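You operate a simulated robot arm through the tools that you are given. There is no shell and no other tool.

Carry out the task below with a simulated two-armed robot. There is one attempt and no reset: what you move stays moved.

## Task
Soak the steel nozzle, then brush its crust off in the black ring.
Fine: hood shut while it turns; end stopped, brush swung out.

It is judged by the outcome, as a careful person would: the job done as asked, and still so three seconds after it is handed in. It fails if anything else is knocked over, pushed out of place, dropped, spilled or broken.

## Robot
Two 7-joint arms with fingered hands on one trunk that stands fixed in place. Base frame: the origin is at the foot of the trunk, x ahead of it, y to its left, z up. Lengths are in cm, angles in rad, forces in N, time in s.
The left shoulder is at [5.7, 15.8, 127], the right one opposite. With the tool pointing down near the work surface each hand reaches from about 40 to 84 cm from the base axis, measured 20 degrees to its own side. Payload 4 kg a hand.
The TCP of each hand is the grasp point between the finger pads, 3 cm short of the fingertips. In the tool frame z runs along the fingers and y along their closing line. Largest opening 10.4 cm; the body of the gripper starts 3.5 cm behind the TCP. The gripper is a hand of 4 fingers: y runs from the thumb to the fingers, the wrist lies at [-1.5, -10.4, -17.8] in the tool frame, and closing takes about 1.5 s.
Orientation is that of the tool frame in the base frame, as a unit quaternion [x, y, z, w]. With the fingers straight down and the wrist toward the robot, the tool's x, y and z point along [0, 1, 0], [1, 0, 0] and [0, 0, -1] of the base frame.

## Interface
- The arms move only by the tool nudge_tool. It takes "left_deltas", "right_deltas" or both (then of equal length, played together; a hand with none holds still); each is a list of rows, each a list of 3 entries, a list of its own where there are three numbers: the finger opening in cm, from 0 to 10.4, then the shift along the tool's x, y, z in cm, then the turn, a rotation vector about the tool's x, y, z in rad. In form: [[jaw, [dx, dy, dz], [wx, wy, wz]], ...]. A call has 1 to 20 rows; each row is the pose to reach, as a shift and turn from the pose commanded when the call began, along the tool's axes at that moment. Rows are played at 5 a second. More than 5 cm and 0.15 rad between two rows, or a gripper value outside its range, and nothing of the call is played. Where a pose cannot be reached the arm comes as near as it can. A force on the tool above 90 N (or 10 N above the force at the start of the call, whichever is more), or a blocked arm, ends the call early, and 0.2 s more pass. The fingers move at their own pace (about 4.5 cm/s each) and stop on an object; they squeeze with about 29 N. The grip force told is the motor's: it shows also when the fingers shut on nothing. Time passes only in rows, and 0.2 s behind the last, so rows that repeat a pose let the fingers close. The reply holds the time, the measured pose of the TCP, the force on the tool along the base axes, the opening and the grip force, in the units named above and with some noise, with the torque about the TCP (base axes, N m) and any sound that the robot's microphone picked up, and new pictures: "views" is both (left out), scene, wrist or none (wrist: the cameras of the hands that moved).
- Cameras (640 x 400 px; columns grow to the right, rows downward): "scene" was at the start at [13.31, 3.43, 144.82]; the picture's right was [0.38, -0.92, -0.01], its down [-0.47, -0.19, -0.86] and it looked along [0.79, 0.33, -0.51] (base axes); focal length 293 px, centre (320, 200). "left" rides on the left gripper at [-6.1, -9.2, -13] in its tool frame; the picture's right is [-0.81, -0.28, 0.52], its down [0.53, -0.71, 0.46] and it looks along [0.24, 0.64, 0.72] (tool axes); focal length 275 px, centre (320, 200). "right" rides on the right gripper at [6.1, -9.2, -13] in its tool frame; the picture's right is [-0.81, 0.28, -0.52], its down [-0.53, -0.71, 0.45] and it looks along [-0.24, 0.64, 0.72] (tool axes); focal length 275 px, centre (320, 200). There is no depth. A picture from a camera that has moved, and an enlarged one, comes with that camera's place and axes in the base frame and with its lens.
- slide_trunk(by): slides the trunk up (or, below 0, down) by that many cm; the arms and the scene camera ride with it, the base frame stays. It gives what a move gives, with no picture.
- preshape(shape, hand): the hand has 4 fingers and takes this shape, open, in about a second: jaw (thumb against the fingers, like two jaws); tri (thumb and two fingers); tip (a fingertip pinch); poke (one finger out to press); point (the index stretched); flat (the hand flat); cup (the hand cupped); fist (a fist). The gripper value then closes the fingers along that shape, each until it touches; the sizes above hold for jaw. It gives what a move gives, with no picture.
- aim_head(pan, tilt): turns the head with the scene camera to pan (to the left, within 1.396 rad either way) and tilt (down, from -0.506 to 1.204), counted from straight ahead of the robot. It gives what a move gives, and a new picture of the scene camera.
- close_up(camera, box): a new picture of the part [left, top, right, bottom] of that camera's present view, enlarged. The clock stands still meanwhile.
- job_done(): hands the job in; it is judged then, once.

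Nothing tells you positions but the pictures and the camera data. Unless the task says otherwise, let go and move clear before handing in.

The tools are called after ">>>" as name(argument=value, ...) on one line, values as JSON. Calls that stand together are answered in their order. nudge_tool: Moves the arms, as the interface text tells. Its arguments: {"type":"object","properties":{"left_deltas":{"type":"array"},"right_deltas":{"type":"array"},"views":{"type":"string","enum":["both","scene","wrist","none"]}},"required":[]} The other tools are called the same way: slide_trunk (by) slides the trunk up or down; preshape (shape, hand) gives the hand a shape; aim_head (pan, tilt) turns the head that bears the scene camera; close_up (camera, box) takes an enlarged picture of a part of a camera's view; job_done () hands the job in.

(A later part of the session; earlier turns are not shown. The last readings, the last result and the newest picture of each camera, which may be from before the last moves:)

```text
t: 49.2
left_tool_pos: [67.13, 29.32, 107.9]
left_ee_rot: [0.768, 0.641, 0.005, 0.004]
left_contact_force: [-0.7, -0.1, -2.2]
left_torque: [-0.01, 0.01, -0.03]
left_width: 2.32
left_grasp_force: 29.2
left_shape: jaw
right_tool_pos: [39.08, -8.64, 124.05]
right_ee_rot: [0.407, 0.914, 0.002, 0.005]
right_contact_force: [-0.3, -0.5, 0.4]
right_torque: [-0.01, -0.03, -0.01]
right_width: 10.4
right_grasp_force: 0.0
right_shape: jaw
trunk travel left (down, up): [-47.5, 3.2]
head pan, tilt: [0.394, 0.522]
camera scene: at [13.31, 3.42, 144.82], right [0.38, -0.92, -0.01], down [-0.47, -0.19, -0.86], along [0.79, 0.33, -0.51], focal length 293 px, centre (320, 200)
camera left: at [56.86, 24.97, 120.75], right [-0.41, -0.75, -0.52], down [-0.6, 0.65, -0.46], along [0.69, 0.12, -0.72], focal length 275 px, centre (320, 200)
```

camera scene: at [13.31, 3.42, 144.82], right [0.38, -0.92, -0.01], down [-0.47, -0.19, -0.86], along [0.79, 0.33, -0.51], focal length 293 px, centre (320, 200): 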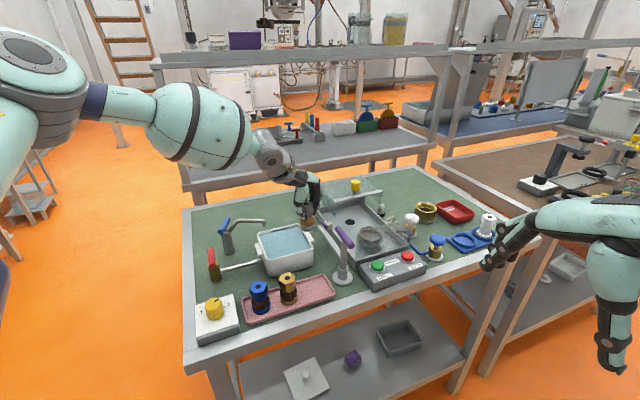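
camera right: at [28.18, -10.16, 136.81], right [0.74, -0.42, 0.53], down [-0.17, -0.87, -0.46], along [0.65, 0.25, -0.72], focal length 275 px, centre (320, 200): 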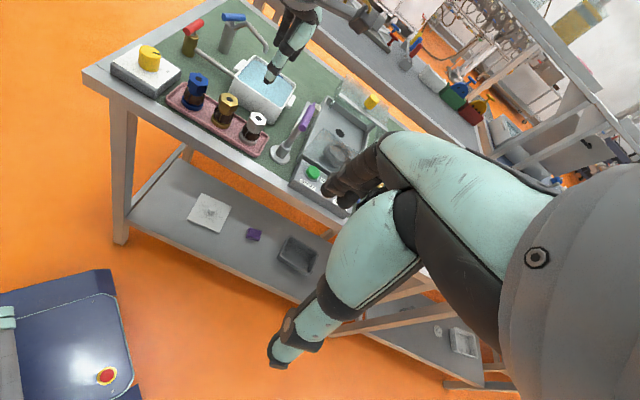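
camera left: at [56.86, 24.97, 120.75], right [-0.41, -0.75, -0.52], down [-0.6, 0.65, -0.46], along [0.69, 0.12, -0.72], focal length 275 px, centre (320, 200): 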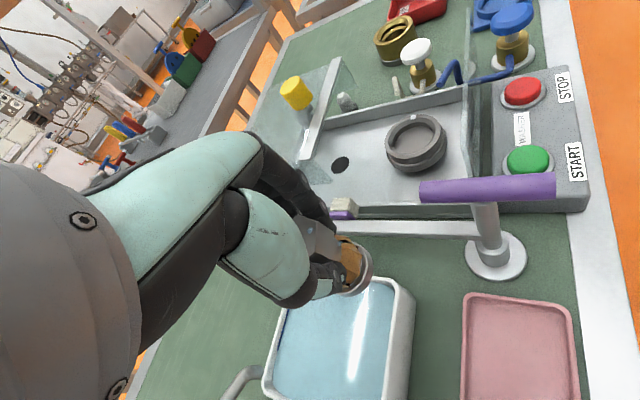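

That works. Now I'll go forward and right to above the ring, keeping the nozzle's bottom at about z = 101.

>>> nudge_tool(left_deltas=[[0, [-2.2, 2.8, 0], [0, 0, 0]], [0, [-4.4, 5.7, 0], [0, 0, 0]], [0, [-6.7, 8.6, 0.5], [0, 0, 0]], [0, [-9, 11.5, 1], [0, 0, 0]], [0, [-11.2, 14.3, 1.5], [0, 0, 0]], [0, [-11.2, 14.3, 1.5], [0, 0, 0]], [0, [-11.2, 14.3, 1.5], [0, 0, 0]]])

```text
t: 50.8
left_tool_pos: [69.25, 21.76, 110.12]
left_ee_rot: [0.768, 0.641, 0.003, 0.004]
left_contact_force: [-0.6, 0.6, 0.9]
left_torque: [0.01, 0.07, 0.01]
left_width: 2.38
left_grasp_force: 29.2
left_shape: jaw
left hand out of reach, approached as far as the arm can: row 2, 3, 4, 5, 6, 7
right_tool_pos: [39.13, -8.63, 123.86]
right_ee_rot: [0.408, 0.913, 0.003, 0.006]
right_contact_force: [0.1, 0.5, 0.5]
right_torque: [-0.02, -0.01, -0.01]
right_width: 10.4
right_grasp_force: 0.0
right_shape: jaw
trunk travel left (down, up): [-47.5, 3.2]
head pan, tilt: [0.394, 0.522]
camera scene: at [13.4, 3.42, 144.82], right [0.38, -0.92, -0.01], down [-0.47, -0.19, -0.86], along [0.79, 0.33, -0.51], focal length 293 px, centre (320, 200)
camera left: at [59.07, 17.27, 123.0], right [-0.41, -0.75, -0.52], down [-0.6, 0.65, -0.46], along [0.69, 0.12, -0.72], focal length 275 px, centre (320, 200)
```

scene: 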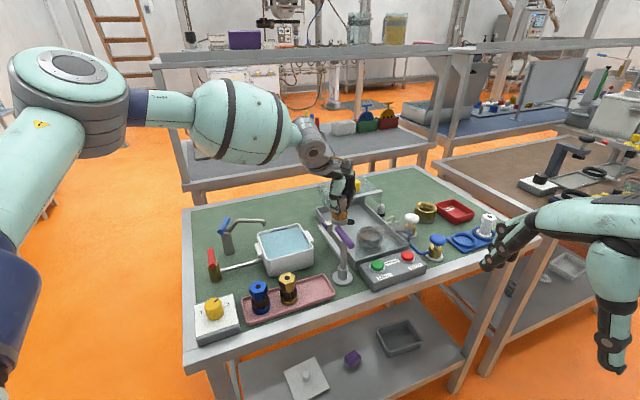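
left: 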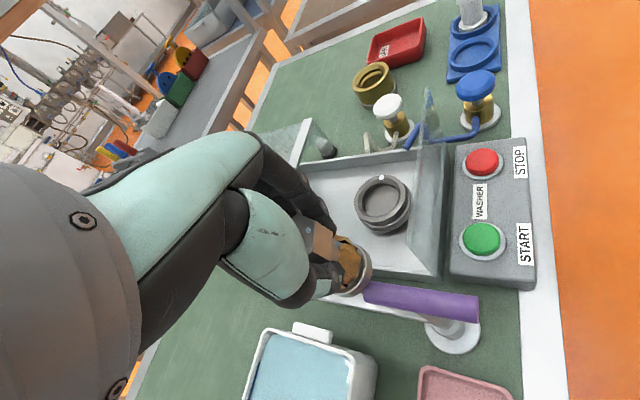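

The hand stopped near [69, 21.8, 110], apparently because the wrist can't bend far enough when it's level with the shoulder. I'll raise the trunk fully and tilt the fingers slightly forward in transit, then straighten once low over the ring.

>>> slide_trunk(by=3.2)

>>> nudge_tool(left_deltas=[[0, [0, 0, 0], [-0.12, 0, 0]], [0, [0, 0, 0], [-0.24, 0, 0]], [0, [0, 0, 0], [-0.35, 0, 0]], [0, [-1, 3, 0], [-0.35, 0, 0]], [0, [-2.2, 6, 1], [-0.35, 0, 0]], [0, [-3.2, 8.5, 2], [-0.35, 0, 0]], [0, [-4, 10.9, 3.5], [-0.35, 0, 0]], [0, [-4, 10.9, 5], [-0.35, 0, 0]], [0, [-4, 10.9, 5], [-0.35, 0, 0]]])

```text
t: 51.6
left_tool_pos: [69.19, 21.79, 113.19]
left_ee_rot: [0.767, 0.641, 0.005, 0.004]
left_contact_force: [0.3, 0.2, -1.4]
left_torque: [0.01, 0.0, 0.02]
left_width: 2.37
left_grasp_force: 29.1
left_shape: jaw
right_tool_pos: [39.26, -8.62, 127.08]
right_ee_rot: [0.407, 0.914, 0.002, 0.007]
right_contact_force: [-0.6, -0.2, -0.4]
right_torque: [0.01, -0.02, 0.02]
right_width: 10.38
right_grasp_force: 0.0
right_shape: jaw
trunk travel left (down, up): [-50.7, 0.0]
head pan, tilt: [0.394, 0.522]
```

```text
t: 53.6
left_tool_pos: [72.21, 20.29, 113.42]
left_ee_rot: [0.755, 0.63, 0.117, 0.138]
left_contact_force: [0.4, 0.7, -1.5]
left_torque: [0.04, 0.03, 0.01]
left_width: 2.36
left_grasp_force: 28.8
left_shape: jaw
left hand out of reach, approached as far as the arm can: row 5, 6, 7, 8, 9
right_tool_pos: [39.22, -8.65, 127.02]
right_ee_rot: [0.407, 0.913, 0.002, 0.007]
right_contact_force: [0.5, 0.8, 0.4]
right_torque: [0.01, -0.02, -0.03]
right_width: 10.38
right_grasp_force: 0.0
right_shape: jaw
trunk travel left (down, up): [-50.7, 0.0]
head pan, tilt: [0.394, 0.522]
camera scene: at [13.39, 3.5, 147.89], right [0.38, -0.92, 0.0], down [-0.47, -0.19, -0.86], along [0.79, 0.33, -0.51], focal length 293 px, centre (320, 200)
camera left: at [58.12, 16.6, 122.23], right [-0.22, -0.78, -0.58], down [-0.4, 0.62, -0.68], along [0.89, 0.09, -0.45], focal length 275 px, centre (320, 200)
```

scene: 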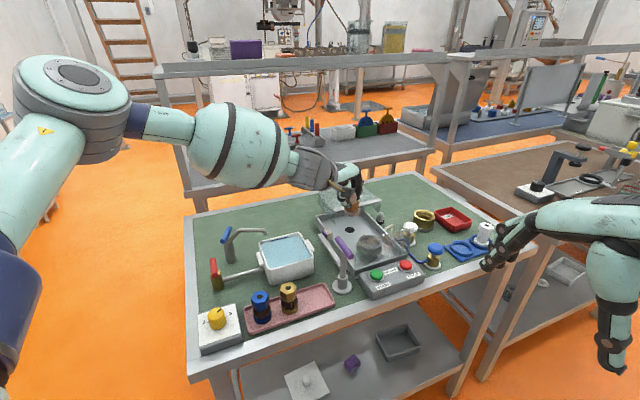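
left: 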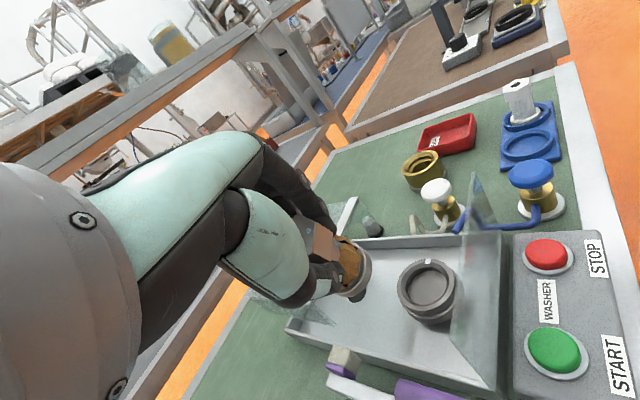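

The nozzle now hangs over the tray interior, just left of the ring. I'll lower it here, then push forward, since reach should improve with less height.

>>> nudge_tool(left_deltas=[[0, [0, -0.7, 1.9], [0, 0, 0]], [0, [0, -1.4, 3.7], [0, 0, 0]], [0, [0, -2.1, 5.6], [0, 0, 0]], [0, [-1.1, 0.2, 6.8], [0, 0, 0]], [0, [-2.2, 2.5, 8], [0, 0, 0]], [0, [-3.3, 4.8, 9.3], [0, 0, 0]], [0, [-3.3, 4.8, 9.3], [0, 0, 0]], [0, [-3.3, 4.8, 9.3], [0, 0, 0]]])

```text
t: 55.4
left_tool_pos: [71.18, 20.82, 111.2]
left_ee_rot: [0.755, 0.63, 0.117, 0.139]
left_contact_force: [-0.6, -0.1, -1.0]
left_torque: [0.01, 0.02, 0.0]
left_width: 2.37
left_grasp_force: 28.6
left_shape: jaw
left hand out of reach, approached as far as the arm can: row 1, 2, 3, 4, 5, 6, 7, 8
right_tool_pos: [39.23, -8.74, 126.99]
right_ee_rot: [0.408, 0.913, 0.002, 0.006]
right_contact_force: [0.7, -0.1, 0.3]
right_torque: [0.01, 0.01, -0.02]
right_width: 10.39
right_grasp_force: 0.1
right_shape: jaw
trunk travel left (down, up): [-50.7, 0.0]
head pan, tilt: [0.394, 0.522]
camera scene: at [13.44, 3.44, 147.89], right [0.38, -0.92, -0.01], down [-0.47, -0.19, -0.86], along [0.79, 0.33, -0.51], focal length 293 px, centre (320, 200)
camera left: at [57.15, 17.08, 120.04], right [-0.22, -0.78, -0.58], down [-0.4, 0.62, -0.68], along [0.89, 0.09, -0.45], focal length 275 px, centre (320, 200)
```

scene: 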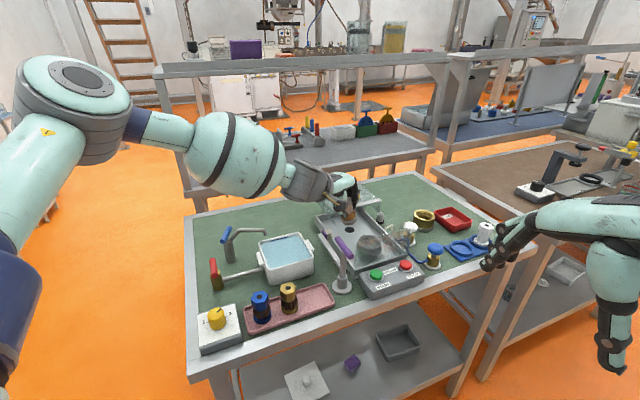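
left: 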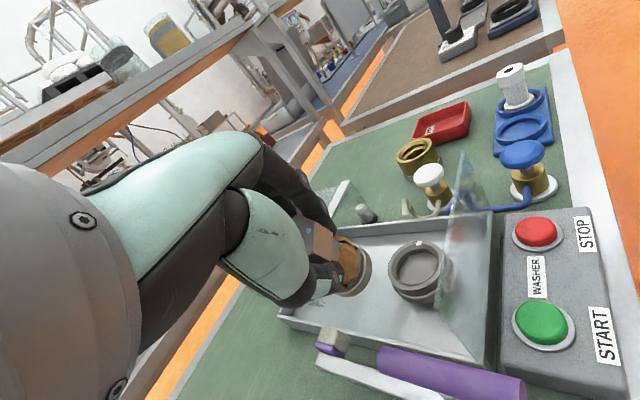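

The hand cannot go lower or farther right in this elbow posture. I'll turn the head to see how the left arm is bent before choosing another approach.

>>> aim_head(pan=1.2, tilt=0.5)

```text
t: 56.5
left_tool_pos: [71.24, 20.85, 111.22]
left_ee_rot: [0.755, 0.63, 0.118, 0.138]
left_contact_force: [-0.3, -1.1, -2.2]
left_torque: [0.0, -0.01, -0.03]
left_width: 2.38
left_grasp_force: 29.2
left_shape: jaw
right_tool_pos: [39.26, -8.61, 127.02]
right_ee_rot: [0.406, 0.914, 0.003, 0.006]
right_contact_force: [-1.0, -0.4, 0.7]
right_torque: [-0.01, 0.01, -0.01]
right_width: 10.37
right_grasp_force: 0.0
right_shape: jaw
trunk travel left (down, up): [-50.7, 0.0]
head pan, tilt: [1.201, 0.499]
camera scene: at [8.38, 8.44, 148.16], right [0.93, -0.36, -0.01], down [-0.19, -0.45, -0.88], along [0.31, 0.82, -0.48], focal length 293 px, centre (320, 200)
```

scene: 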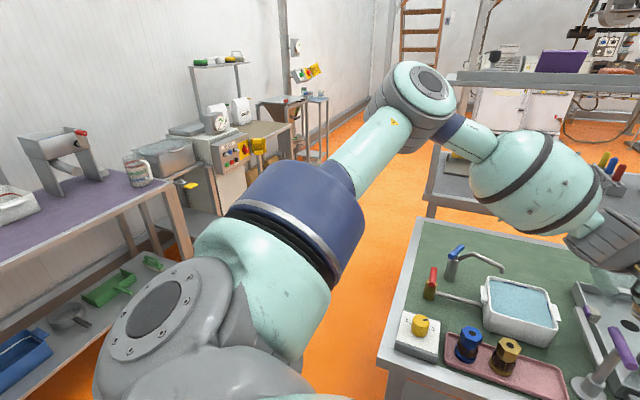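

The elbow is up and out to the left. I'll back the left hand off to a safe spot above the bench's left side and test whether the right arm can reach the ring area instead.

>>> nudge_tool(left_deltas=[[0, [1, -1.5, -3.5], [0, 0, 0]], [0, [2.8, -4.5, -6.2], [0.09, 0, 0]], [0, [4.6, -7, -8.9], [0.18, 0, 0]], [0, [6.3, -9.5, -11.5], [0.27, 0, 0]], [0, [7.7, -11.7, -13.2], [0.36, 0, 0]], [0, [9, -13.6, -14.7], [0.36, 0, 0]], [0, [9, -13.6, -14.7], [0.36, 0, 0]]], views="none")

>>> aim_head(pan=0.3, tilt=0.6)

```text
t: 58.1
left_tool_pos: [55.08, 32.88, 119.88]
left_ee_rot: [0.768, 0.641, 0.002, 0.0]
left_contact_force: [-0.7, 1.5, -1.8]
left_torque: [0.01, 0.01, 0.0]
left_width: 2.38
left_grasp_force: 29.4
left_shape: jaw
right_tool_pos: [39.31, -8.84, 126.98]
right_ee_rot: [0.407, 0.913, 0.003, 0.006]
right_contact_force: [0.3, -0.2, -0.7]
right_torque: [-0.01, 0.0, -0.01]
right_width: 10.38
right_grasp_force: 0.0
right_shape: jaw
trunk travel left (down, up): [-50.7, 0.0]
head pan, tilt: [1.201, 0.499]
```

```text
t: 59.3
left_tool_pos: [55.07, 33.05, 119.8]
left_ee_rot: [0.767, 0.641, 0.002, 0.0]
left_contact_force: [0.5, 0.1, -1.9]
left_torque: [-0.01, -0.02, 0.01]
left_width: 2.35
left_grasp_force: 28.9
left_shape: jaw
right_tool_pos: [39.27, -8.67, 126.92]
right_ee_rot: [0.407, 0.914, 0.002, 0.006]
right_contact_force: [0.4, -0.2, -0.6]
right_torque: [-0.02, -0.01, 0.0]
right_width: 10.39
right_grasp_force: 0.0
right_shape: jaw
trunk travel left (down, up): [-50.7, 0.0]
head pan, tilt: [0.3, 0.6]
camera scene: at [13.47, 2.56, 147.18], right [0.3, -0.95, 0.0], down [-0.55, -0.17, -0.82], along [0.78, 0.24, -0.58], focal length 293 px, centre (320, 200)
```

scene: 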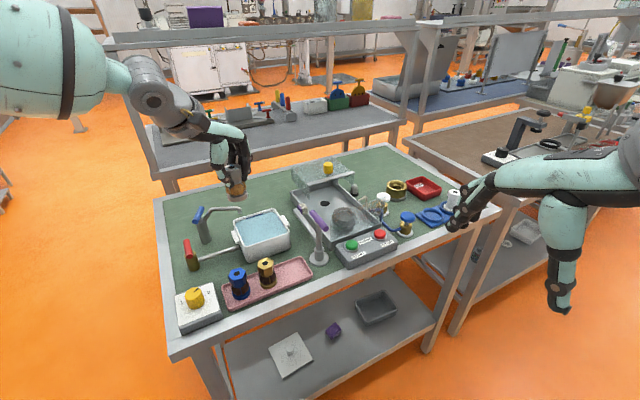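

The left hand is parked over the bench's left part with the nozzle. Now I'll test the right hand's reach, well above the washer.

>>> nudge_tool(right_deltas=[[8, [-0.6, 4, 1.5], [0, 0, 0]], [8, [-1.3, 8, 3], [0, 0, 0]], [8, [-2, 12, 4.5], [0, 0, 0]], [8, [-2.6, 16, 6], [0, 0, 0]], [8, [-3.3, 20, 7.6], [0, 0, 0]], [8, [-4, 24, 9.2], [0, 0, 0]], [8, [-4.6, 28, 10.8], [0, 0, 0]], [8, [-5.3, 32, 12.4], [0, 0, 0]], [8, [-5.9, 36.5, 14], [0, 0, 0]], [8, [-5.9, 36.5, 14], [0, 0, 0]], [8, [-5.9, 36.5, 14], [0, 0, 0]]])

```text
t: 61.7
left_tool_pos: [55.11, 33.16, 119.86]
left_ee_rot: [0.768, 0.64, 0.002, 0.002]
left_contact_force: [0.3, 0.1, -1.4]
left_torque: [-0.01, 0.0, 0.0]
left_width: 2.36
left_grasp_force: 28.8
left_shape: jaw
right_tool_pos: [68.83, 10.15, 114.28]
right_ee_rot: [0.407, 0.914, 0.001, 0.005]
right_contact_force: [-0.3, -0.4, 0.2]
right_torque: [0.0, 0.02, -0.01]
right_width: 8.01
right_grasp_force: 0.1
right_shape: jaw
right hand out of reach, approached as far as the arm can: row 9, 10, 11
trunk travel left (down, up): [-50.7, 0.0]
head pan, tilt: [0.3, 0.6]
camera scene: at [13.55, 2.65, 147.18], right [0.3, -0.96, 0.0], down [-0.55, -0.17, -0.82], along [0.78, 0.24, -0.58], focal length 293 px, centre (320, 200)
camera right: at [57.79, 8.71, 127.22], right [0.74, -0.42, 0.53], down [-0.17, -0.87, -0.46], along [0.65, 0.25, -0.72], focal length 275 px, centre (320, 200)
```

scene: 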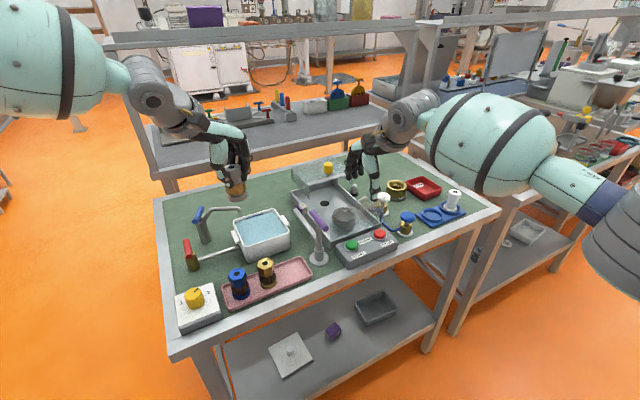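
right: 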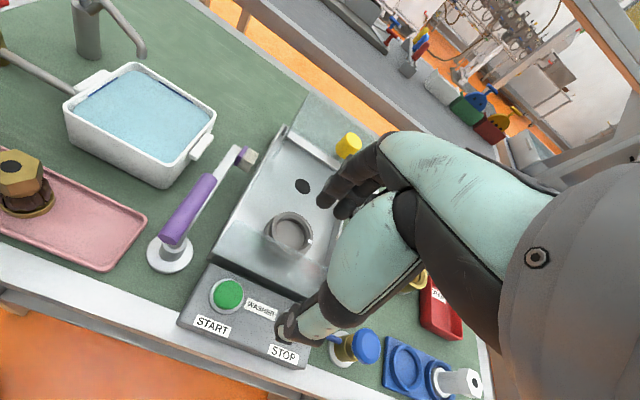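

The right hand reached nearly to the ring area at this height. I'll lower it a little and continue toward the ring to see how far it gets.

>>> nudge_tool(right_deltas=[[8, [0, 0, 2], [0, 0, 0]], [8, [0, 0, 4], [0, 0, 0]], [8, [0, 0, 5.5], [0, 0, 0]], [8, [-0.7, 3, 5.5], [0, 0, 0]], [8, [-1.4, 6, 5.5], [0, 0, 0]], [8, [-2.1, 9, 5.5], [0, 0, 0]], [8, [-2.8, 11.5, 5.5], [0, 0, 0]], [8, [-2.8, 11.5, 5.5], [0, 0, 0]]])

```text
t: 63.5
left_tool_pos: [55.04, 33.06, 119.77]
left_ee_rot: [0.767, 0.641, 0.002, 0.0]
left_contact_force: [0.1, -0.5, -2.4]
left_torque: [0.01, 0.0, -0.04]
left_width: 2.36
left_grasp_force: 29.2
left_shape: jaw
right_tool_pos: [68.8, 10.11, 108.86]
right_ee_rot: [0.406, 0.914, 0.002, 0.005]
right_contact_force: [-0.2, 0.5, -0.2]
right_torque: [0.0, 0.03, -0.04]
right_width: 8.05
right_grasp_force: 0.1
right_shape: jaw
right hand out of reach, approached as far as the arm can: row 4, 5, 6, 7, 8
trunk travel left (down, up): [-50.7, 0.0]
head pan, tilt: [0.3, 0.6]
camera scene: at [13.51, 2.6, 147.18], right [0.3, -0.96, 0.0], down [-0.55, -0.17, -0.82], along [0.78, 0.24, -0.58], focal length 293 px, centre (320, 200)
camera right: at [57.84, 8.58, 121.74], right [0.74, -0.42, 0.53], down [-0.17, -0.87, -0.46], along [0.65, 0.25, -0.72], focal length 275 px, centre (320, 200)
```

scene: 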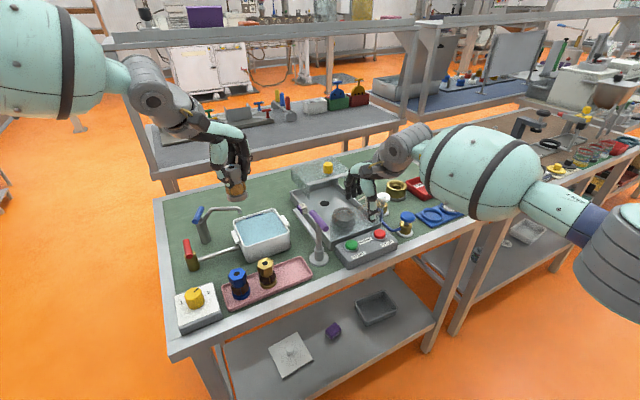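
right: 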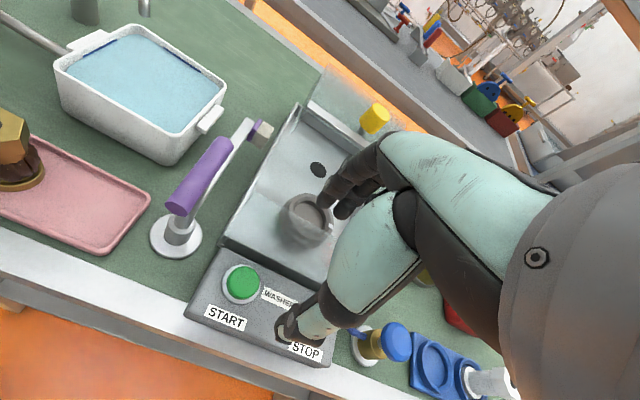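

The right hand got to [68.8, 10.1, 108.9] but not farther along this direction. I'll try a less inward wrist angle while moving forward.

>>> nudge_tool(right_deltas=[[8, [0, 0, 0], [0, 0, 0.12]], [8, [0, 0, 0], [0, 0, 0.24]], [8, [-1.8, 1, 0], [0, 0, 0.36]], [8, [-3.6, 2, 0], [0, 0, 0.48]], [8, [-5.5, 3.1, 0], [0, 0, 0.6]], [8, [-5.5, 3.1, 0], [0, 0, 0.6]], [8, [-5.5, 3.1, 0], [0, 0, 0.6]]], views="scene")

```text
t: 65.1
left_tool_pos: [55.24, 33.0, 119.74]
left_ee_rot: [0.768, 0.641, 0.001, 0.001]
left_contact_force: [0.1, -0.1, -2.0]
left_torque: [-0.02, 0.0, -0.03]
left_width: 2.39
left_grasp_force: 28.8
left_shape: jaw
right_tool_pos: [75.69, 8.76, 109.53]
right_ee_rot: [0.658, 0.753, 0.003, 0.004]
right_contact_force: [0.6, 0.0, 0.4]
right_torque: [0.05, 0.0, 0.02]
right_width: 8.01
right_grasp_force: 0.0
right_shape: jaw
right hand out of reach, approached as far as the arm can: row 5, 6, 7
trunk travel left (down, up): [-50.7, 0.0]
head pan, tilt: [0.3, 0.6]
camera scene: at [13.56, 2.45, 147.18], right [0.3, -0.96, -0.01], down [-0.55, -0.17, -0.82], along [0.78, 0.24, -0.58], focal length 293 px, centre (320, 200)
```

scene: 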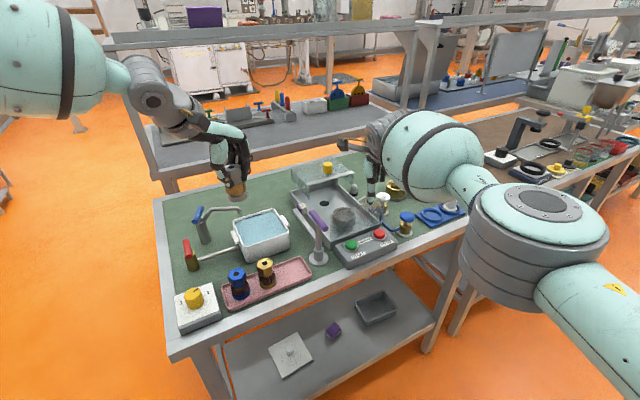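

With the wrist angle reduced the right arm extends well, and its elbow isn't raised, so posture matters. The ring is really the left arm's job, so I'll withdraw the right hand and re-approach with the left from a position close in front of the body.

>>> nudge_tool(right_deltas=[[8, [-1, -3, -2], [0, 0, 0]], [8, [-3, -6.5, -4], [0, 0, 0]], [8, [-5, -10, -6], [0, 0, 0]], [8, [-7, -13.5, -8], [0, 0, 0]], [8, [-9, -17, -10], [0, 0, 0]], [8, [-11.3, -20.8, -12], [0, 0, 0]], [8, [-13.6, -24.6, -14], [0, 0, 0]], [8, [-15.9, -28.4, -15], [0, 0, 0]], [8, [-18.2, -32.2, -16], [0, 0, 0]], [8, [-20.3, -36, -16], [0, 0, 0]], [8, [-20.3, -36, -16], [0, 0, 0]]], views="none")

>>> nudge_tool(left_deltas=[[0, [-3.5, -1.5, -1], [0, 0, 0.07]], [0, [-7, -3, -2], [0, 0, 0.14]], [0, [-10.5, -4.5, -3], [0, 0, 0.21]], [0, [-14, -6.5, -4], [0, 0, 0.28]], [0, [-17.5, -8.5, -5], [0, 0, 0.35]], [0, [-21, -10.5, -6], [0, 0, 0.42]], [0, [-22.5, -12, -6], [0, 0, 0.5]], [0, [-22.5, -12, -6], [0, 0, 0.5]]])

>>> aim_head(pan=0.9, tilt=0.5)

```text
t: 65.6
left_tool_pos: [53.48, 32.57, 120.79]
left_ee_rot: [0.769, 0.64, 0.008, 0.005]
left_contact_force: [-0.1, -0.7, -1.8]
left_torque: [0.05, -0.02, 0.05]
left_width: 2.34
left_grasp_force: 29.0
left_shape: jaw
right_tool_pos: [72.97, 2.05, 113.88]
right_ee_rot: [0.701, 0.713, 0.019, 0.013]
right_contact_force: [-0.2, -1.1, -0.1]
right_torque: [0.04, 0.0, 0.02]
right_width: 8.0
right_grasp_force: 0.0
right_shape: jaw
trunk travel left (down, up): [-50.7, 0.0]
head pan, tilt: [0.3, 0.6]
stopped in row 2 (right hand): the arm was blocked; the commanded pose is now the measured one
```

```text
t: 67.4
left_tool_pos: [37.56, 13.06, 126.07]
left_ee_rot: [0.903, 0.43, 0.007, 0.004]
left_contact_force: [-1.0, -0.5, -2.3]
left_torque: [0.02, -0.04, 0.01]
left_width: 2.34
left_grasp_force: 29.3
left_shape: jaw
right_tool_pos: [73.05, 2.42, 113.64]
right_ee_rot: [0.702, 0.712, 0.017, 0.015]
right_contact_force: [-0.1, -0.4, 0.0]
right_torque: [-0.01, -0.01, 0.0]
right_width: 8.02
right_grasp_force: 0.0
right_shape: jaw
trunk travel left (down, up): [-50.7, 0.0]
head pan, tilt: [0.3, 0.6]
camera scene: at [13.55, 2.57, 147.18], right [0.3, -0.96, 0.0], down [-0.55, -0.17, -0.82], along [0.78, 0.24, -0.58], focal length 293 px, centre (320, 200)
camera left: at [26.48, 13.99, 138.89], right [-0.72, -0.46, -0.53], down [-0.21, 0.86, -0.46], along [0.67, -0.22, -0.71], focal length 275 px, centre (320, 200)
```

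scene: 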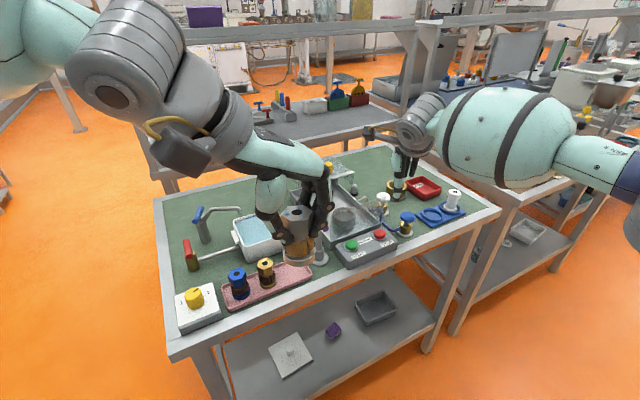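
left: 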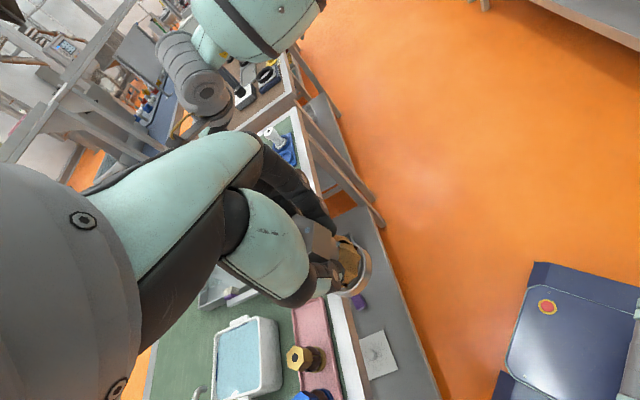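

```text
t: 68.4
left_tool_pos: [37.65, 13.05, 126.09]
left_ee_rot: [0.903, 0.43, 0.008, 0.003]
left_contact_force: [-0.7, 0.9, -2.0]
left_torque: [-0.01, -0.01, -0.01]
left_width: 2.38
left_grasp_force: 29.1
left_shape: jaw
right_tool_pos: [73.08, 2.56, 113.72]
right_ee_rot: [0.701, 0.712, 0.017, 0.014]
right_contact_force: [0.6, 1.2, -0.2]
right_torque: [0.01, 0.02, 0.01]
right_width: 8.02
right_grasp_force: 0.0
right_shape: jaw
trunk travel left (down, up): [-50.7, 0.0]
head pan, tilt: [0.901, 0.499]
camera scene: at [10.71, 7.1, 148.13], right [0.78, -0.62, -0.01], down [-0.31, -0.38, -0.87], along [0.54, 0.69, -0.49], focal length 293 px, centre (320, 200)
```

scene: 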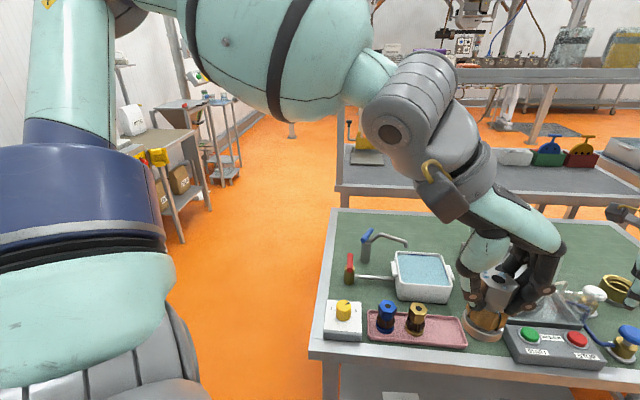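

The left hand came in front of the body; the right arm briefly reported being blocked but shows no contact force. I'll withdraw the right arm gently and check that nothing was disturbed.

>>> nudge_tool(right_deltas=[[8, [-1, -1.5, -1], [0, 0, 0]], [8, [-3, -4, -2.5], [0, 0, 0]], [8, [-5, -7, -4], [0, 0, 0]], [8, [-7, -10, -5.5], [0, 0, 0]], [8, [-9, -13, -7], [0, 0, 0]], [8, [-11, -16, -8], [0, 0, 0]], [8, [-13, -19, -9], [0, 0, 0]], [8, [-15, -22, -10], [0, 0, 0]], [8, [-17, -25, -10], [0, 0, 0]], [8, [-18.5, -28, -10], [0, 0, 0]], [8, [-20, -31, -10], [0, 0, 0]], [8, [-20, -31, -10], [0, 0, 0]]], views="none")

>>> aim_head(pan=0.25, tilt=0.6)

>>> close_up(camera="scene", box=[270, 130, 500, 270])

```text
t: 71.0
left_tool_pos: [37.59, 13.15, 126.1]
left_ee_rot: [0.903, 0.43, 0.008, 0.003]
left_contact_force: [-0.7, -0.5, -1.8]
left_torque: [-0.03, 0.0, 0.03]
left_width: 2.33
left_grasp_force: 29.0
left_shape: jaw
right_tool_pos: [41.82, -18.29, 122.22]
right_ee_rot: [0.702, 0.712, 0.016, 0.015]
right_contact_force: [-1.0, 0.4, 0.1]
right_torque: [0.0, 0.01, -0.01]
right_width: 8.02
right_grasp_force: 0.1
right_shape: jaw
trunk travel left (down, up): [-50.7, 0.0]
head pan, tilt: [0.901, 0.499]
```

```text
t: 72.0
left_tool_pos: [37.66, 12.95, 126.17]
left_ee_rot: [0.902, 0.431, 0.008, 0.003]
left_contact_force: [-0.6, 0.6, -1.6]
left_torque: [0.01, 0.01, -0.01]
left_width: 2.34
left_grasp_force: 29.1
left_shape: jaw
right_tool_pos: [41.94, -18.28, 122.06]
right_ee_rot: [0.701, 0.713, 0.016, 0.014]
right_contact_force: [0.2, 0.7, -0.2]
right_torque: [0.04, 0.02, 0.0]
right_width: 8.0
right_grasp_force: 0.0
right_shape: jaw
trunk travel left (down, up): [-50.7, 0.0]
head pan, tilt: [0.25, 0.6]
camera scene: at [13.56, 2.13, 147.19], right [0.25, -0.97, 0.0], down [-0.56, -0.14, -0.82], along [0.79, 0.2, -0.58], focal length 293 px, centre (320, 200)
```

scene: 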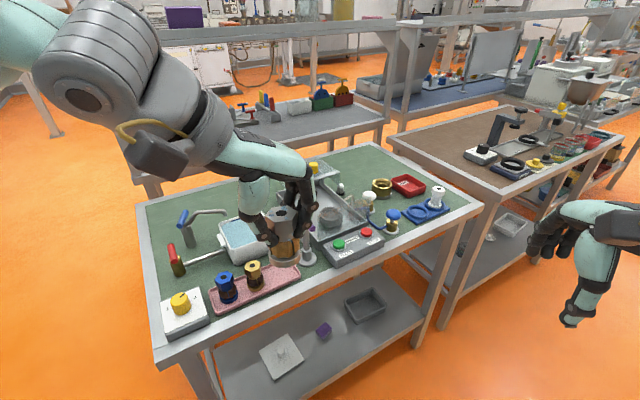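

```text
2.78 times, centred on (385, 200) of scene
camera zoom: at [13.56, 2.13, 147.19], right [0.25, -0.97, 0.0], down [-0.56, -0.14, -0.82], along [0.79, 0.2, -0.58], focal length 815 px, centre (139, 200)
```

zoom: 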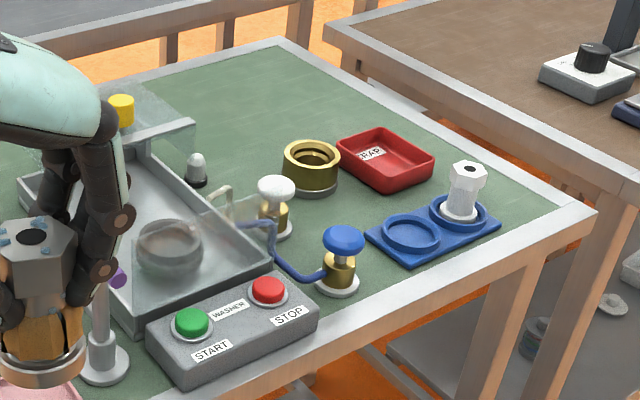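

Nothing was disturbed. I'll lower the left hand in the free space in front of the bench to bring its elbow down, then look at its posture.

>>> nudge_tool(left_deltas=[[0, [0, 0, 4], [0, 0, 0]], [0, [0, 0, 8], [0, 0, 0]], [0, [0, 0, 12], [0, 0, 0]], [0, [0, 0, 16], [0, 0, 0]], [0, [0, 0, 20], [0, 0, 0]], [0, [0, 0, 22], [0, 0, 0]], [0, [0, 0, 22], [0, 0, 0]]], views="none")

>>> aim_head(pan=0.9, tilt=0.4)

```text
t: 73.6
left_tool_pos: [38.03, 13.14, 104.22]
left_ee_rot: [0.903, 0.431, 0.007, 0.004]
left_contact_force: [-1.2, 0.7, -1.6]
left_torque: [-0.02, 0.02, 0.01]
left_width: 2.35
left_grasp_force: 28.8
left_shape: jaw
right_tool_pos: [41.75, -18.29, 122.06]
right_ee_rot: [0.701, 0.713, 0.016, 0.014]
right_contact_force: [0.0, 0.5, -0.3]
right_torque: [0.0, 0.0, 0.02]
right_width: 8.0
right_grasp_force: 0.0
right_shape: jaw
trunk travel left (down, up): [-50.7, 0.0]
head pan, tilt: [0.25, 0.6]
```

```text
t: 74.7
left_tool_pos: [38.03, 13.2, 104.27]
left_ee_rot: [0.903, 0.43, 0.008, 0.005]
left_contact_force: [-0.1, -0.2, -2.2]
left_torque: [-0.03, 0.02, -0.02]
left_width: 2.32
left_grasp_force: 28.8
left_shape: jaw
right_tool_pos: [41.85, -18.17, 122.11]
right_ee_rot: [0.701, 0.713, 0.015, 0.015]
right_contact_force: [-0.7, 0.7, 1.2]
right_torque: [0.0, -0.01, 0.02]
right_width: 8.02
right_grasp_force: 0.0
right_shape: jaw
trunk travel left (down, up): [-50.7, 0.0]
head pan, tilt: [0.901, 0.4]
camera scene: at [10.83, 7.22, 149.04], right [0.78, -0.62, -0.01], down [-0.25, -0.31, -0.92], along [0.57, 0.72, -0.4], focal length 293 px, centre (320, 200)
```

scene: 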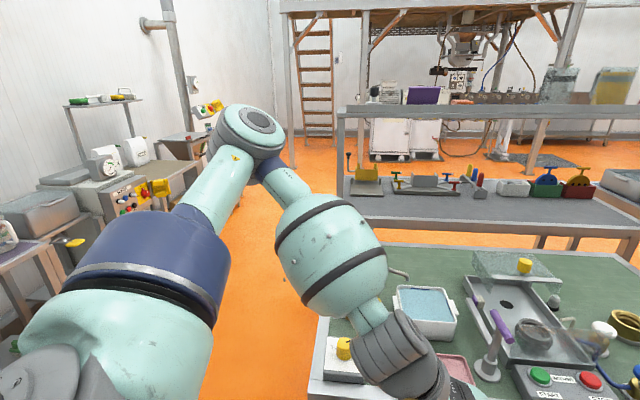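

The left arm moves freely here, with the elbow high and out. I'll move the right hand farther aside, then bring the left hand forward along the centre line, approaching the ring from the right.

>>> nudge_tool(right_deltas=[[8, [-3, -1.5, 0], [0, 0, 0]], [8, [-6, -3, 0], [0, 0, 0]], [8, [-9, -4.5, 0], [0, 0, 0]], [8, [-12, -6, 0], [0, 0, 0]], [8, [-14, -7, 0], [0, 0, 0]], [8, [-14, -7, 0], [0, 0, 0]], [8, [-14, -7, 0], [0, 0, 0]], [8, [-14, -7, 0], [0, 0, 0]], [8, [-14, -7, 0], [0, 0, 0]], [8, [-14, -7, 0], [0, 0, 0]]], left_deltas=[[0, [0, 0, -3.5], [0, 0, 0]], [0, [0, 0, -7], [0, 0, 0]], [0, [1, 3, -9], [0, 0, -0.05]], [0, [2.5, 7, -9], [0, 0, -0.1]], [0, [4, 11, -9], [0, 0, -0.15]], [0, [5.5, 15, -9], [0, 0, -0.2]], [0, [7, 19, -9], [0, 0, -0.25]], [0, [8.5, 23.5, -9], [0, 0, -0.3]], [0, [9.9, 28, -9], [0, 0, -0.33]], [0, [9.9, 28, -9], [0, 0, -0.33]]], views="none")

>>> aim_head(pan=0.5, tilt=0.5)

```text
t: 76.9
left_tool_pos: [60.85, 9.84, 115.88]
left_ee_rot: [0.819, 0.573, 0.006, 0.004]
left_contact_force: [0.0, 0.1, -1.4]
left_torque: [0.02, 0.0, -0.03]
left_width: 2.32
left_grasp_force: 28.5
left_shape: jaw
left hand out of reach, approached as far as the arm can: row 7, 8, 9, 10
right_tool_pos: [36.72, -33.24, 122.49]
right_ee_rot: [0.701, 0.713, 0.015, 0.012]
right_contact_force: [1.0, -0.3, 0.4]
right_torque: [0.04, 0.05, 0.01]
right_width: 8.01
right_grasp_force: 0.0
right_shape: jaw
right hand out of reach, approached as far as the arm can: row 2, 3, 4, 5, 6, 7, 8, 9, 10
trunk travel left (down, up): [-50.7, 0.0]
head pan, tilt: [0.901, 0.4]
```

```text
t: 77.7
left_tool_pos: [60.63, 9.9, 116.08]
left_ee_rot: [0.82, 0.572, 0.006, 0.005]
left_contact_force: [-0.2, -0.3, -0.8]
left_torque: [-0.01, -0.01, -0.02]
left_width: 2.35
left_grasp_force: 29.1
left_shape: jaw
right_tool_pos: [36.59, -33.14, 122.72]
right_ee_rot: [0.701, 0.712, 0.017, 0.013]
right_contact_force: [-0.2, 1.0, -0.1]
right_torque: [-0.01, 0.0, 0.06]
right_width: 8.02
right_grasp_force: 0.2
right_shape: jaw
trunk travel left (down, up): [-50.7, 0.0]
head pan, tilt: [0.499, 0.499]
camera scene: at [12.99, 4.33, 148.1], right [0.48, -0.88, -0.01], down [-0.43, -0.23, -0.87], along [0.76, 0.42, -0.49], focal length 293 px, centre (320, 200)
```

scene: 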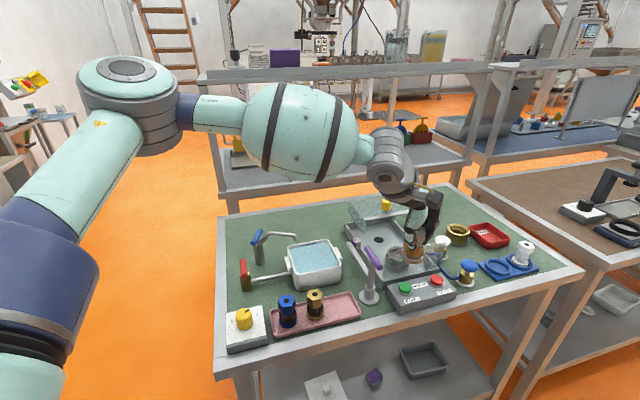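

The left elbow stays locked outward, unlike the right arm's. I'll retract the left hand toward the body centre to the mirror of the right arm's start pose and look at the elbow again.

>>> nudge_tool(left_deltas=[[0, [-2, -2.5, -2], [0, 0, -0.05]], [0, [-4, -5, -4], [0, 0, -0.1]], [0, [-6, -7.5, -6], [0, 0, -0.15]], [0, [-8, -10, -8], [0, 0, -0.2]], [0, [-10, -12.5, -10], [0, 0, -0.25]], [0, [-12, -14.8, -12], [0, 0, -0.3]], [0, [-14.5, -16.7, -12], [0, 0, -0.35]], [0, [-14.5, -16.7, -12], [0, 0, -0.35]]], views="none")

>>> aim_head(pan=1.1, tilt=0.3)

>>> aim_head(pan=-0.9, tilt=0.3)

```text
t: 79.5
left_tool_pos: [40.9, 6.06, 128.84]
left_ee_rot: [0.706, 0.709, 0.005, 0.006]
left_contact_force: [0.2, 0.3, -1.8]
left_torque: [0.01, 0.02, -0.03]
left_width: 2.35
left_grasp_force: 29.5
left_shape: jaw
left hand out of reach, approached as far as the arm can: row 5, 6, 7, 8
right_tool_pos: [36.72, -33.15, 122.63]
right_ee_rot: [0.701, 0.713, 0.015, 0.013]
right_contact_force: [0.1, 0.5, -0.5]
right_torque: [0.01, -0.01, 0.02]
right_width: 8.01
right_grasp_force: 0.0
right_shape: jaw
trunk travel left (down, up): [-50.7, 0.0]
head pan, tilt: [0.499, 0.499]
```

```text
t: 80.5
left_tool_pos: [40.67, 6.19, 128.84]
left_ee_rot: [0.707, 0.707, 0.006, 0.005]
left_contact_force: [-1.0, -0.2, -1.5]
left_torque: [-0.02, 0.01, 0.0]
left_width: 2.3
left_grasp_force: 29.0
left_shape: jaw
right_tool_pos: [36.67, -33.17, 122.66]
right_ee_rot: [0.701, 0.713, 0.016, 0.014]
right_contact_force: [-0.9, -0.2, -0.5]
right_torque: [0.0, 0.0, -0.03]
right_width: 8.03
right_grasp_force: 0.1
right_shape: jaw
trunk travel left (down, up): [-50.7, 0.0]
head pan, tilt: [1.1, 0.3]
camera scene: at [9.21, 8.27, 149.99], right [0.89, -0.45, -0.01], down [-0.15, -0.26, -0.95], along [0.43, 0.85, -0.3], focal length 293 px, centre (320, 200)
```

scene: 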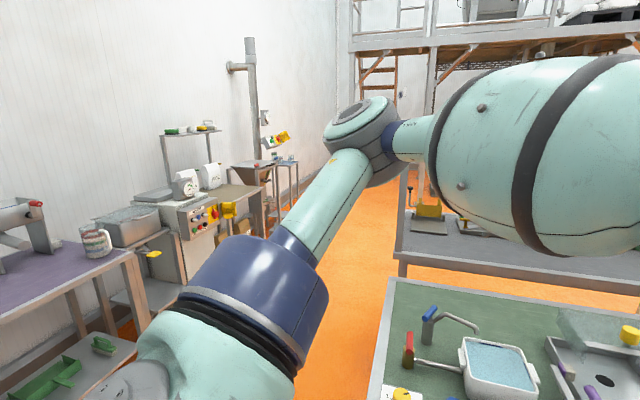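

```text
t: 82.5
left_tool_pos: [40.78, 6.05, 128.91]
left_ee_rot: [0.706, 0.708, 0.006, 0.006]
left_contact_force: [-0.1, 0.1, -2.2]
left_torque: [0.0, -0.05, -0.02]
left_width: 2.33
left_grasp_force: 28.9
left_shape: jaw
right_tool_pos: [36.66, -33.15, 122.57]
right_ee_rot: [0.701, 0.713, 0.017, 0.013]
right_contact_force: [-0.4, -0.4, -0.2]
right_torque: [-0.01, -0.02, -0.01]
right_width: 8.01
right_grasp_force: 0.0
right_shape: jaw
trunk travel left (down, up): [-50.7, 0.0]
head pan, tilt: [-0.901, 0.3]
camera scene: at [10.85, -7.36, 149.97], right [-0.78, -0.62, 0.01], down [-0.2, 0.23, -0.95], along [0.59, -0.75, -0.3], focal length 293 px, centre (320, 200)
```

scene: 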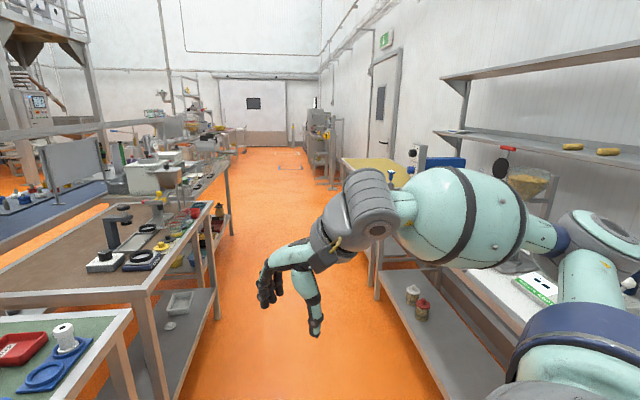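

Both arms hold their elbows outward, but the right arm's inward hand angle kept its elbow low. I'll turn the left hand inward to about −45° here, close to the body, and check whether its elbow drops.

>>> nudge_tool(left_deltas=[[0, [0, 0, 0], [0, 0, 0.13]], [0, [0, 0, 0], [0, 0, 0.26]], [0, [0, 0, 0], [0, 0, 0.39]], [0, [0, 0, 0], [0, 0, 0.52]], [0, [0, 0, 0], [0, 0, 0.65]], [0, [0, 0, 0], [0, 0, 0.78]], [0, [0, 0, 0], [0, 0, 0.78]]], views="none")

>>> aim_head(pan=1.1, tilt=0.3)

```text
t: 84.1
left_tool_pos: [40.82, 6.22, 128.74]
left_ee_rot: [0.923, 0.385, 0.007, 0.004]
left_contact_force: [0.6, -0.4, -1.6]
left_torque: [-0.01, 0.0, 0.03]
left_width: 2.34
left_grasp_force: 28.6
left_shape: jaw
right_tool_pos: [36.64, -33.23, 122.46]
right_ee_rot: [0.7, 0.714, 0.017, 0.014]
right_contact_force: [0.1, 0.2, -0.3]
right_torque: [-0.02, 0.0, 0.01]
right_width: 8.0
right_grasp_force: 0.0
right_shape: jaw
trunk travel left (down, up): [-50.7, 0.0]
head pan, tilt: [-0.901, 0.3]
```

```text
t: 86.0
left_tool_pos: [40.77, 6.22, 128.88]
left_ee_rot: [0.923, 0.385, 0.007, 0.003]
left_contact_force: [-0.6, 0.0, -0.7]
left_torque: [0.01, -0.02, -0.03]
left_width: 2.34
left_grasp_force: 29.1
left_shape: jaw
right_tool_pos: [36.79, -33.16, 122.61]
right_ee_rot: [0.701, 0.713, 0.017, 0.013]
right_contact_force: [0.2, 0.7, -1.1]
right_torque: [0.03, 0.0, 0.03]
right_width: 7.99
right_grasp_force: 0.0
right_shape: jaw
trunk travel left (down, up): [-50.7, 0.0]
head pan, tilt: [1.1, 0.3]
camera scene: at [9.28, 8.27, 149.99], right [0.89, -0.45, -0.01], down [-0.15, -0.26, -0.95], along [0.43, 0.85, -0.3], focal length 293 px, centre (320, 200)
```

scene: 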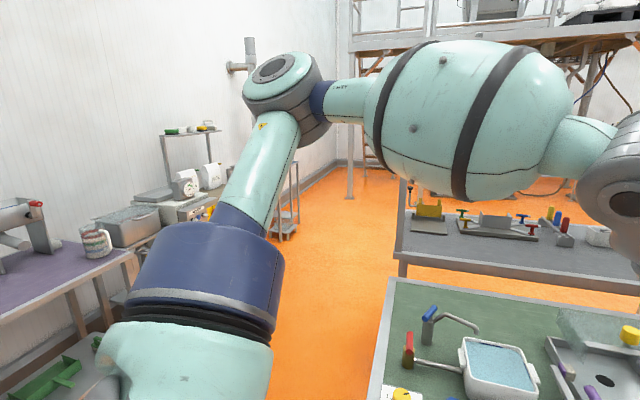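

With the hand turned inward the pose is unclipped. I'll now go forward at this angle, descending toward the washer, and watch for reach limits.

>>> nudge_tool(left_deltas=[[0, [2.3, 2.9, 2.1], [0, 0, 0]], [0, [4.6, 5.8, 4.3], [0, 0, 0]], [0, [7, 8.8, 6.4], [0, 0, 0]], [0, [9.3, 11.8, 8.6], [0, 0, 0]], [0, [11.6, 14.7, 10.7], [0, 0, 0]], [0, [13.9, 17.6, 12.9], [0, 0, 0]], [0, [16.2, 20.6, 15], [0, 0, 0]], [0, [16.2, 20.6, 15], [0, 0, 0]]], views="none")

>>> aim_head(pan=0.5, tilt=0.5)

```text
t: 87.8
left_tool_pos: [61.04, 9.14, 116.56]
left_ee_rot: [0.923, 0.384, 0.008, 0.003]
left_contact_force: [0.6, 0.3, -1.6]
left_torque: [0.0, -0.01, 0.04]
left_width: 2.31
left_grasp_force: 28.6
left_shape: jaw
left hand out of reach, approached as far as the arm can: row 5, 6, 7, 8
right_tool_pos: [36.77, -33.17, 122.64]
right_ee_rot: [0.701, 0.713, 0.017, 0.013]
right_contact_force: [0.2, 0.2, 1.2]
right_torque: [-0.01, -0.01, 0.01]
right_width: 8.03
right_grasp_force: 0.0
right_shape: jaw
trunk travel left (down, up): [-50.7, 0.0]
head pan, tilt: [1.1, 0.3]
```

```text
t: 88.8
left_tool_pos: [61.18, 8.99, 116.57]
left_ee_rot: [0.923, 0.384, 0.008, 0.004]
left_contact_force: [0.6, 0.2, -1.7]
left_torque: [0.01, 0.01, -0.01]
left_width: 2.34
left_grasp_force: 29.0
left_shape: jaw
right_tool_pos: [36.7, -33.34, 122.56]
right_ee_rot: [0.702, 0.712, 0.015, 0.013]
right_contact_force: [-0.5, 0.5, 0.5]
right_torque: [0.0, -0.02, 0.0]
right_width: 8.02
right_grasp_force: 0.1
right_shape: jaw
trunk travel left (down, up): [-50.7, 0.0]
head pan, tilt: [0.499, 0.499]
camera scene: at [13.05, 4.32, 148.1], right [0.48, -0.88, -0.01], down [-0.43, -0.23, -0.87], along [0.76, 0.42, -0.49], focal length 293 px, centre (320, 200)
```

scene: 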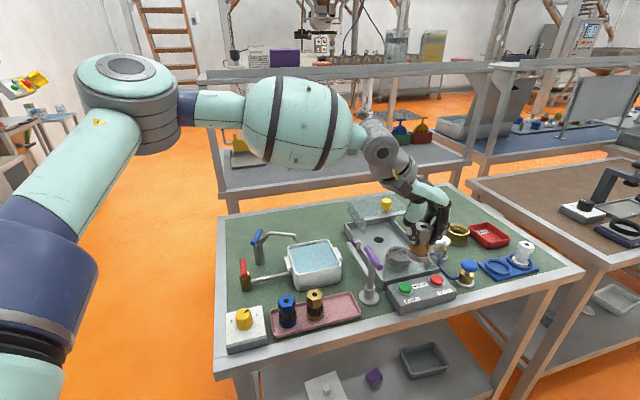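

The left elbow is stuck high and out in this approach, but the right arm switched to a better configuration when sent to a far, low target. I'll bring the left hand back over the basin side with a slightly outward angle and try a far, low target there first.

>>> nudge_tool(left_deltas=[[0, [2.9, -3.9, 0.6], [0, 0, -0.14]], [0, [5.7, -7.8, 1.2], [0, 0, -0.28]], [0, [8.6, -11.7, 1.9], [0, 0, -0.42]], [0, [11.4, -15.5, 2.5], [0, 0, -0.56]], [0, [13.9, -14, 4.5], [0, 0, -0.7]], [0, [16.5, -12.3, 6.5], [0, 0, -0.84]], [0, [19.2, -10.5, 8.5], [0, 0, -0.98]], [0, [19.2, -10.5, 8.5], [0, 0, -1.1]], [0, [19.2, -10.5, 8.5], [0, 0, -1.1]]], views="none")

>>> aim_head(pan=0.5, tilt=0.55)

```text
t: 90.8
left_tool_pos: [67.87, 30.29, 107.99]
left_ee_rot: [0.584, 0.811, 0.005, 0.007]
left_contact_force: [-0.3, 0.9, -1.2]
left_torque: [0.0, 0.0, 0.0]
left_width: 2.31
left_grasp_force: 29.2
left_shape: jaw
right_tool_pos: [36.82, -33.18, 122.64]
right_ee_rot: [0.701, 0.713, 0.017, 0.014]
right_contact_force: [0.1, -1.3, 0.2]
right_torque: [-0.03, 0.0, 0.0]
right_width: 8.01
right_grasp_force: 0.0
right_shape: jaw
trunk travel left (down, up): [-50.7, 0.0]
head pan, tilt: [0.499, 0.499]
```

```text
t: 91.4
left_tool_pos: [67.81, 30.3, 108.15]
left_ee_rot: [0.586, 0.811, 0.005, 0.007]
left_contact_force: [0.0, 0.1, -1.9]
left_torque: [-0.02, -0.01, 0.01]
left_width: 2.31
left_grasp_force: 28.9
left_shape: jaw
right_tool_pos: [36.79, -33.12, 122.62]
right_ee_rot: [0.701, 0.713, 0.015, 0.013]
right_contact_force: [0.0, -0.2, -0.3]
right_torque: [-0.02, 0.01, 0.0]
right_width: 7.99
right_grasp_force: 0.0
right_shape: jaw
trunk travel left (down, up): [-50.7, 0.0]
head pan, tilt: [0.499, 0.55]
camera scene: at [12.93, 4.26, 147.64], right [0.48, -0.88, -0.01], down [-0.47, -0.25, -0.85], along [0.74, 0.41, -0.53], focal length 293 px, centre (320, 200)
```

scene: 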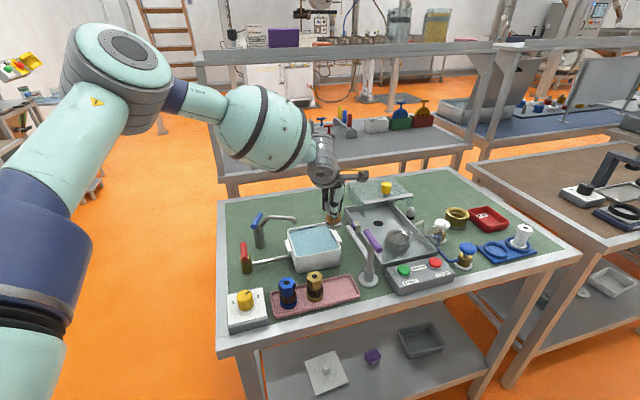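

This pose is unclipped. I'll now move from here toward the ring at low height, keeping this outward wrist angle.

>>> nudge_tool(left_deltas=[[0, [-3, 1.5, 0.3], [0, 0, 0]], [0, [-6, 3, 0.6], [0, 0, 0]], [0, [-9.5, 4, 1], [0, 0, 0]], [0, [-13, 5, 1.5], [0, 0, 0]], [0, [-17.5, 6.2, 2], [0, 0, 0]], [0, [-17.5, 6.2, 2], [0, 0, 0]], [0, [-17.5, 6.2, 2], [0, 0, 0]]])

```text
t: 93.0
left_tool_pos: [67.59, 24.55, 111.4]
left_ee_rot: [0.585, 0.811, 0.004, 0.006]
left_contact_force: [0.0, 0.1, -1.9]
left_torque: [-0.02, 0.0, 0.01]
left_width: 2.32
left_grasp_force: 28.6
left_shape: jaw
left hand out of reach, approached as far as the arm can: row 1, 2, 3, 4, 5, 6, 7
right_tool_pos: [36.76, -33.24, 122.66]
right_ee_rot: [0.702, 0.712, 0.016, 0.013]
right_contact_force: [0.2, 0.9, -0.1]
right_torque: [-0.02, 0.02, 0.0]
right_width: 8.04
right_grasp_force: 0.1
right_shape: jaw
trunk travel left (down, up): [-50.7, 0.0]
head pan, tilt: [0.499, 0.55]
camera scene: at [12.96, 4.26, 147.64], right [0.48, -0.88, -0.01], down [-0.47, -0.25, -0.85], along [0.74, 0.41, -0.53], focal length 293 px, centre (320, 200)
camera left: at [60.56, 15.87, 124.24], right [0.0, -0.86, -0.52], down [-0.84, 0.28, -0.47], along [0.55, 0.43, -0.72], focal length 275 px, centre (320, 200)
```

scene: 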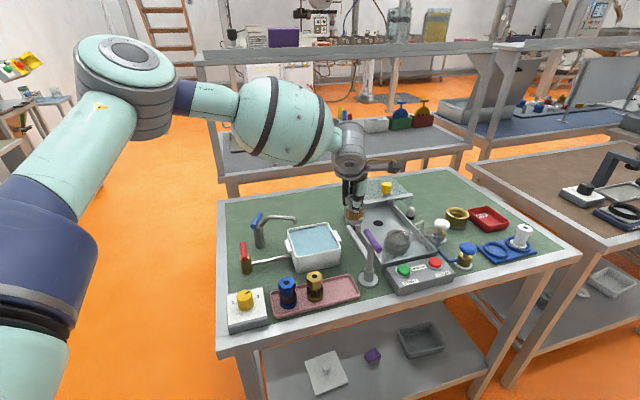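
left: 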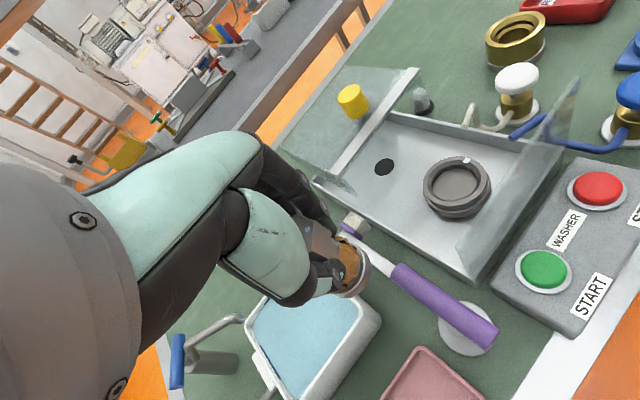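

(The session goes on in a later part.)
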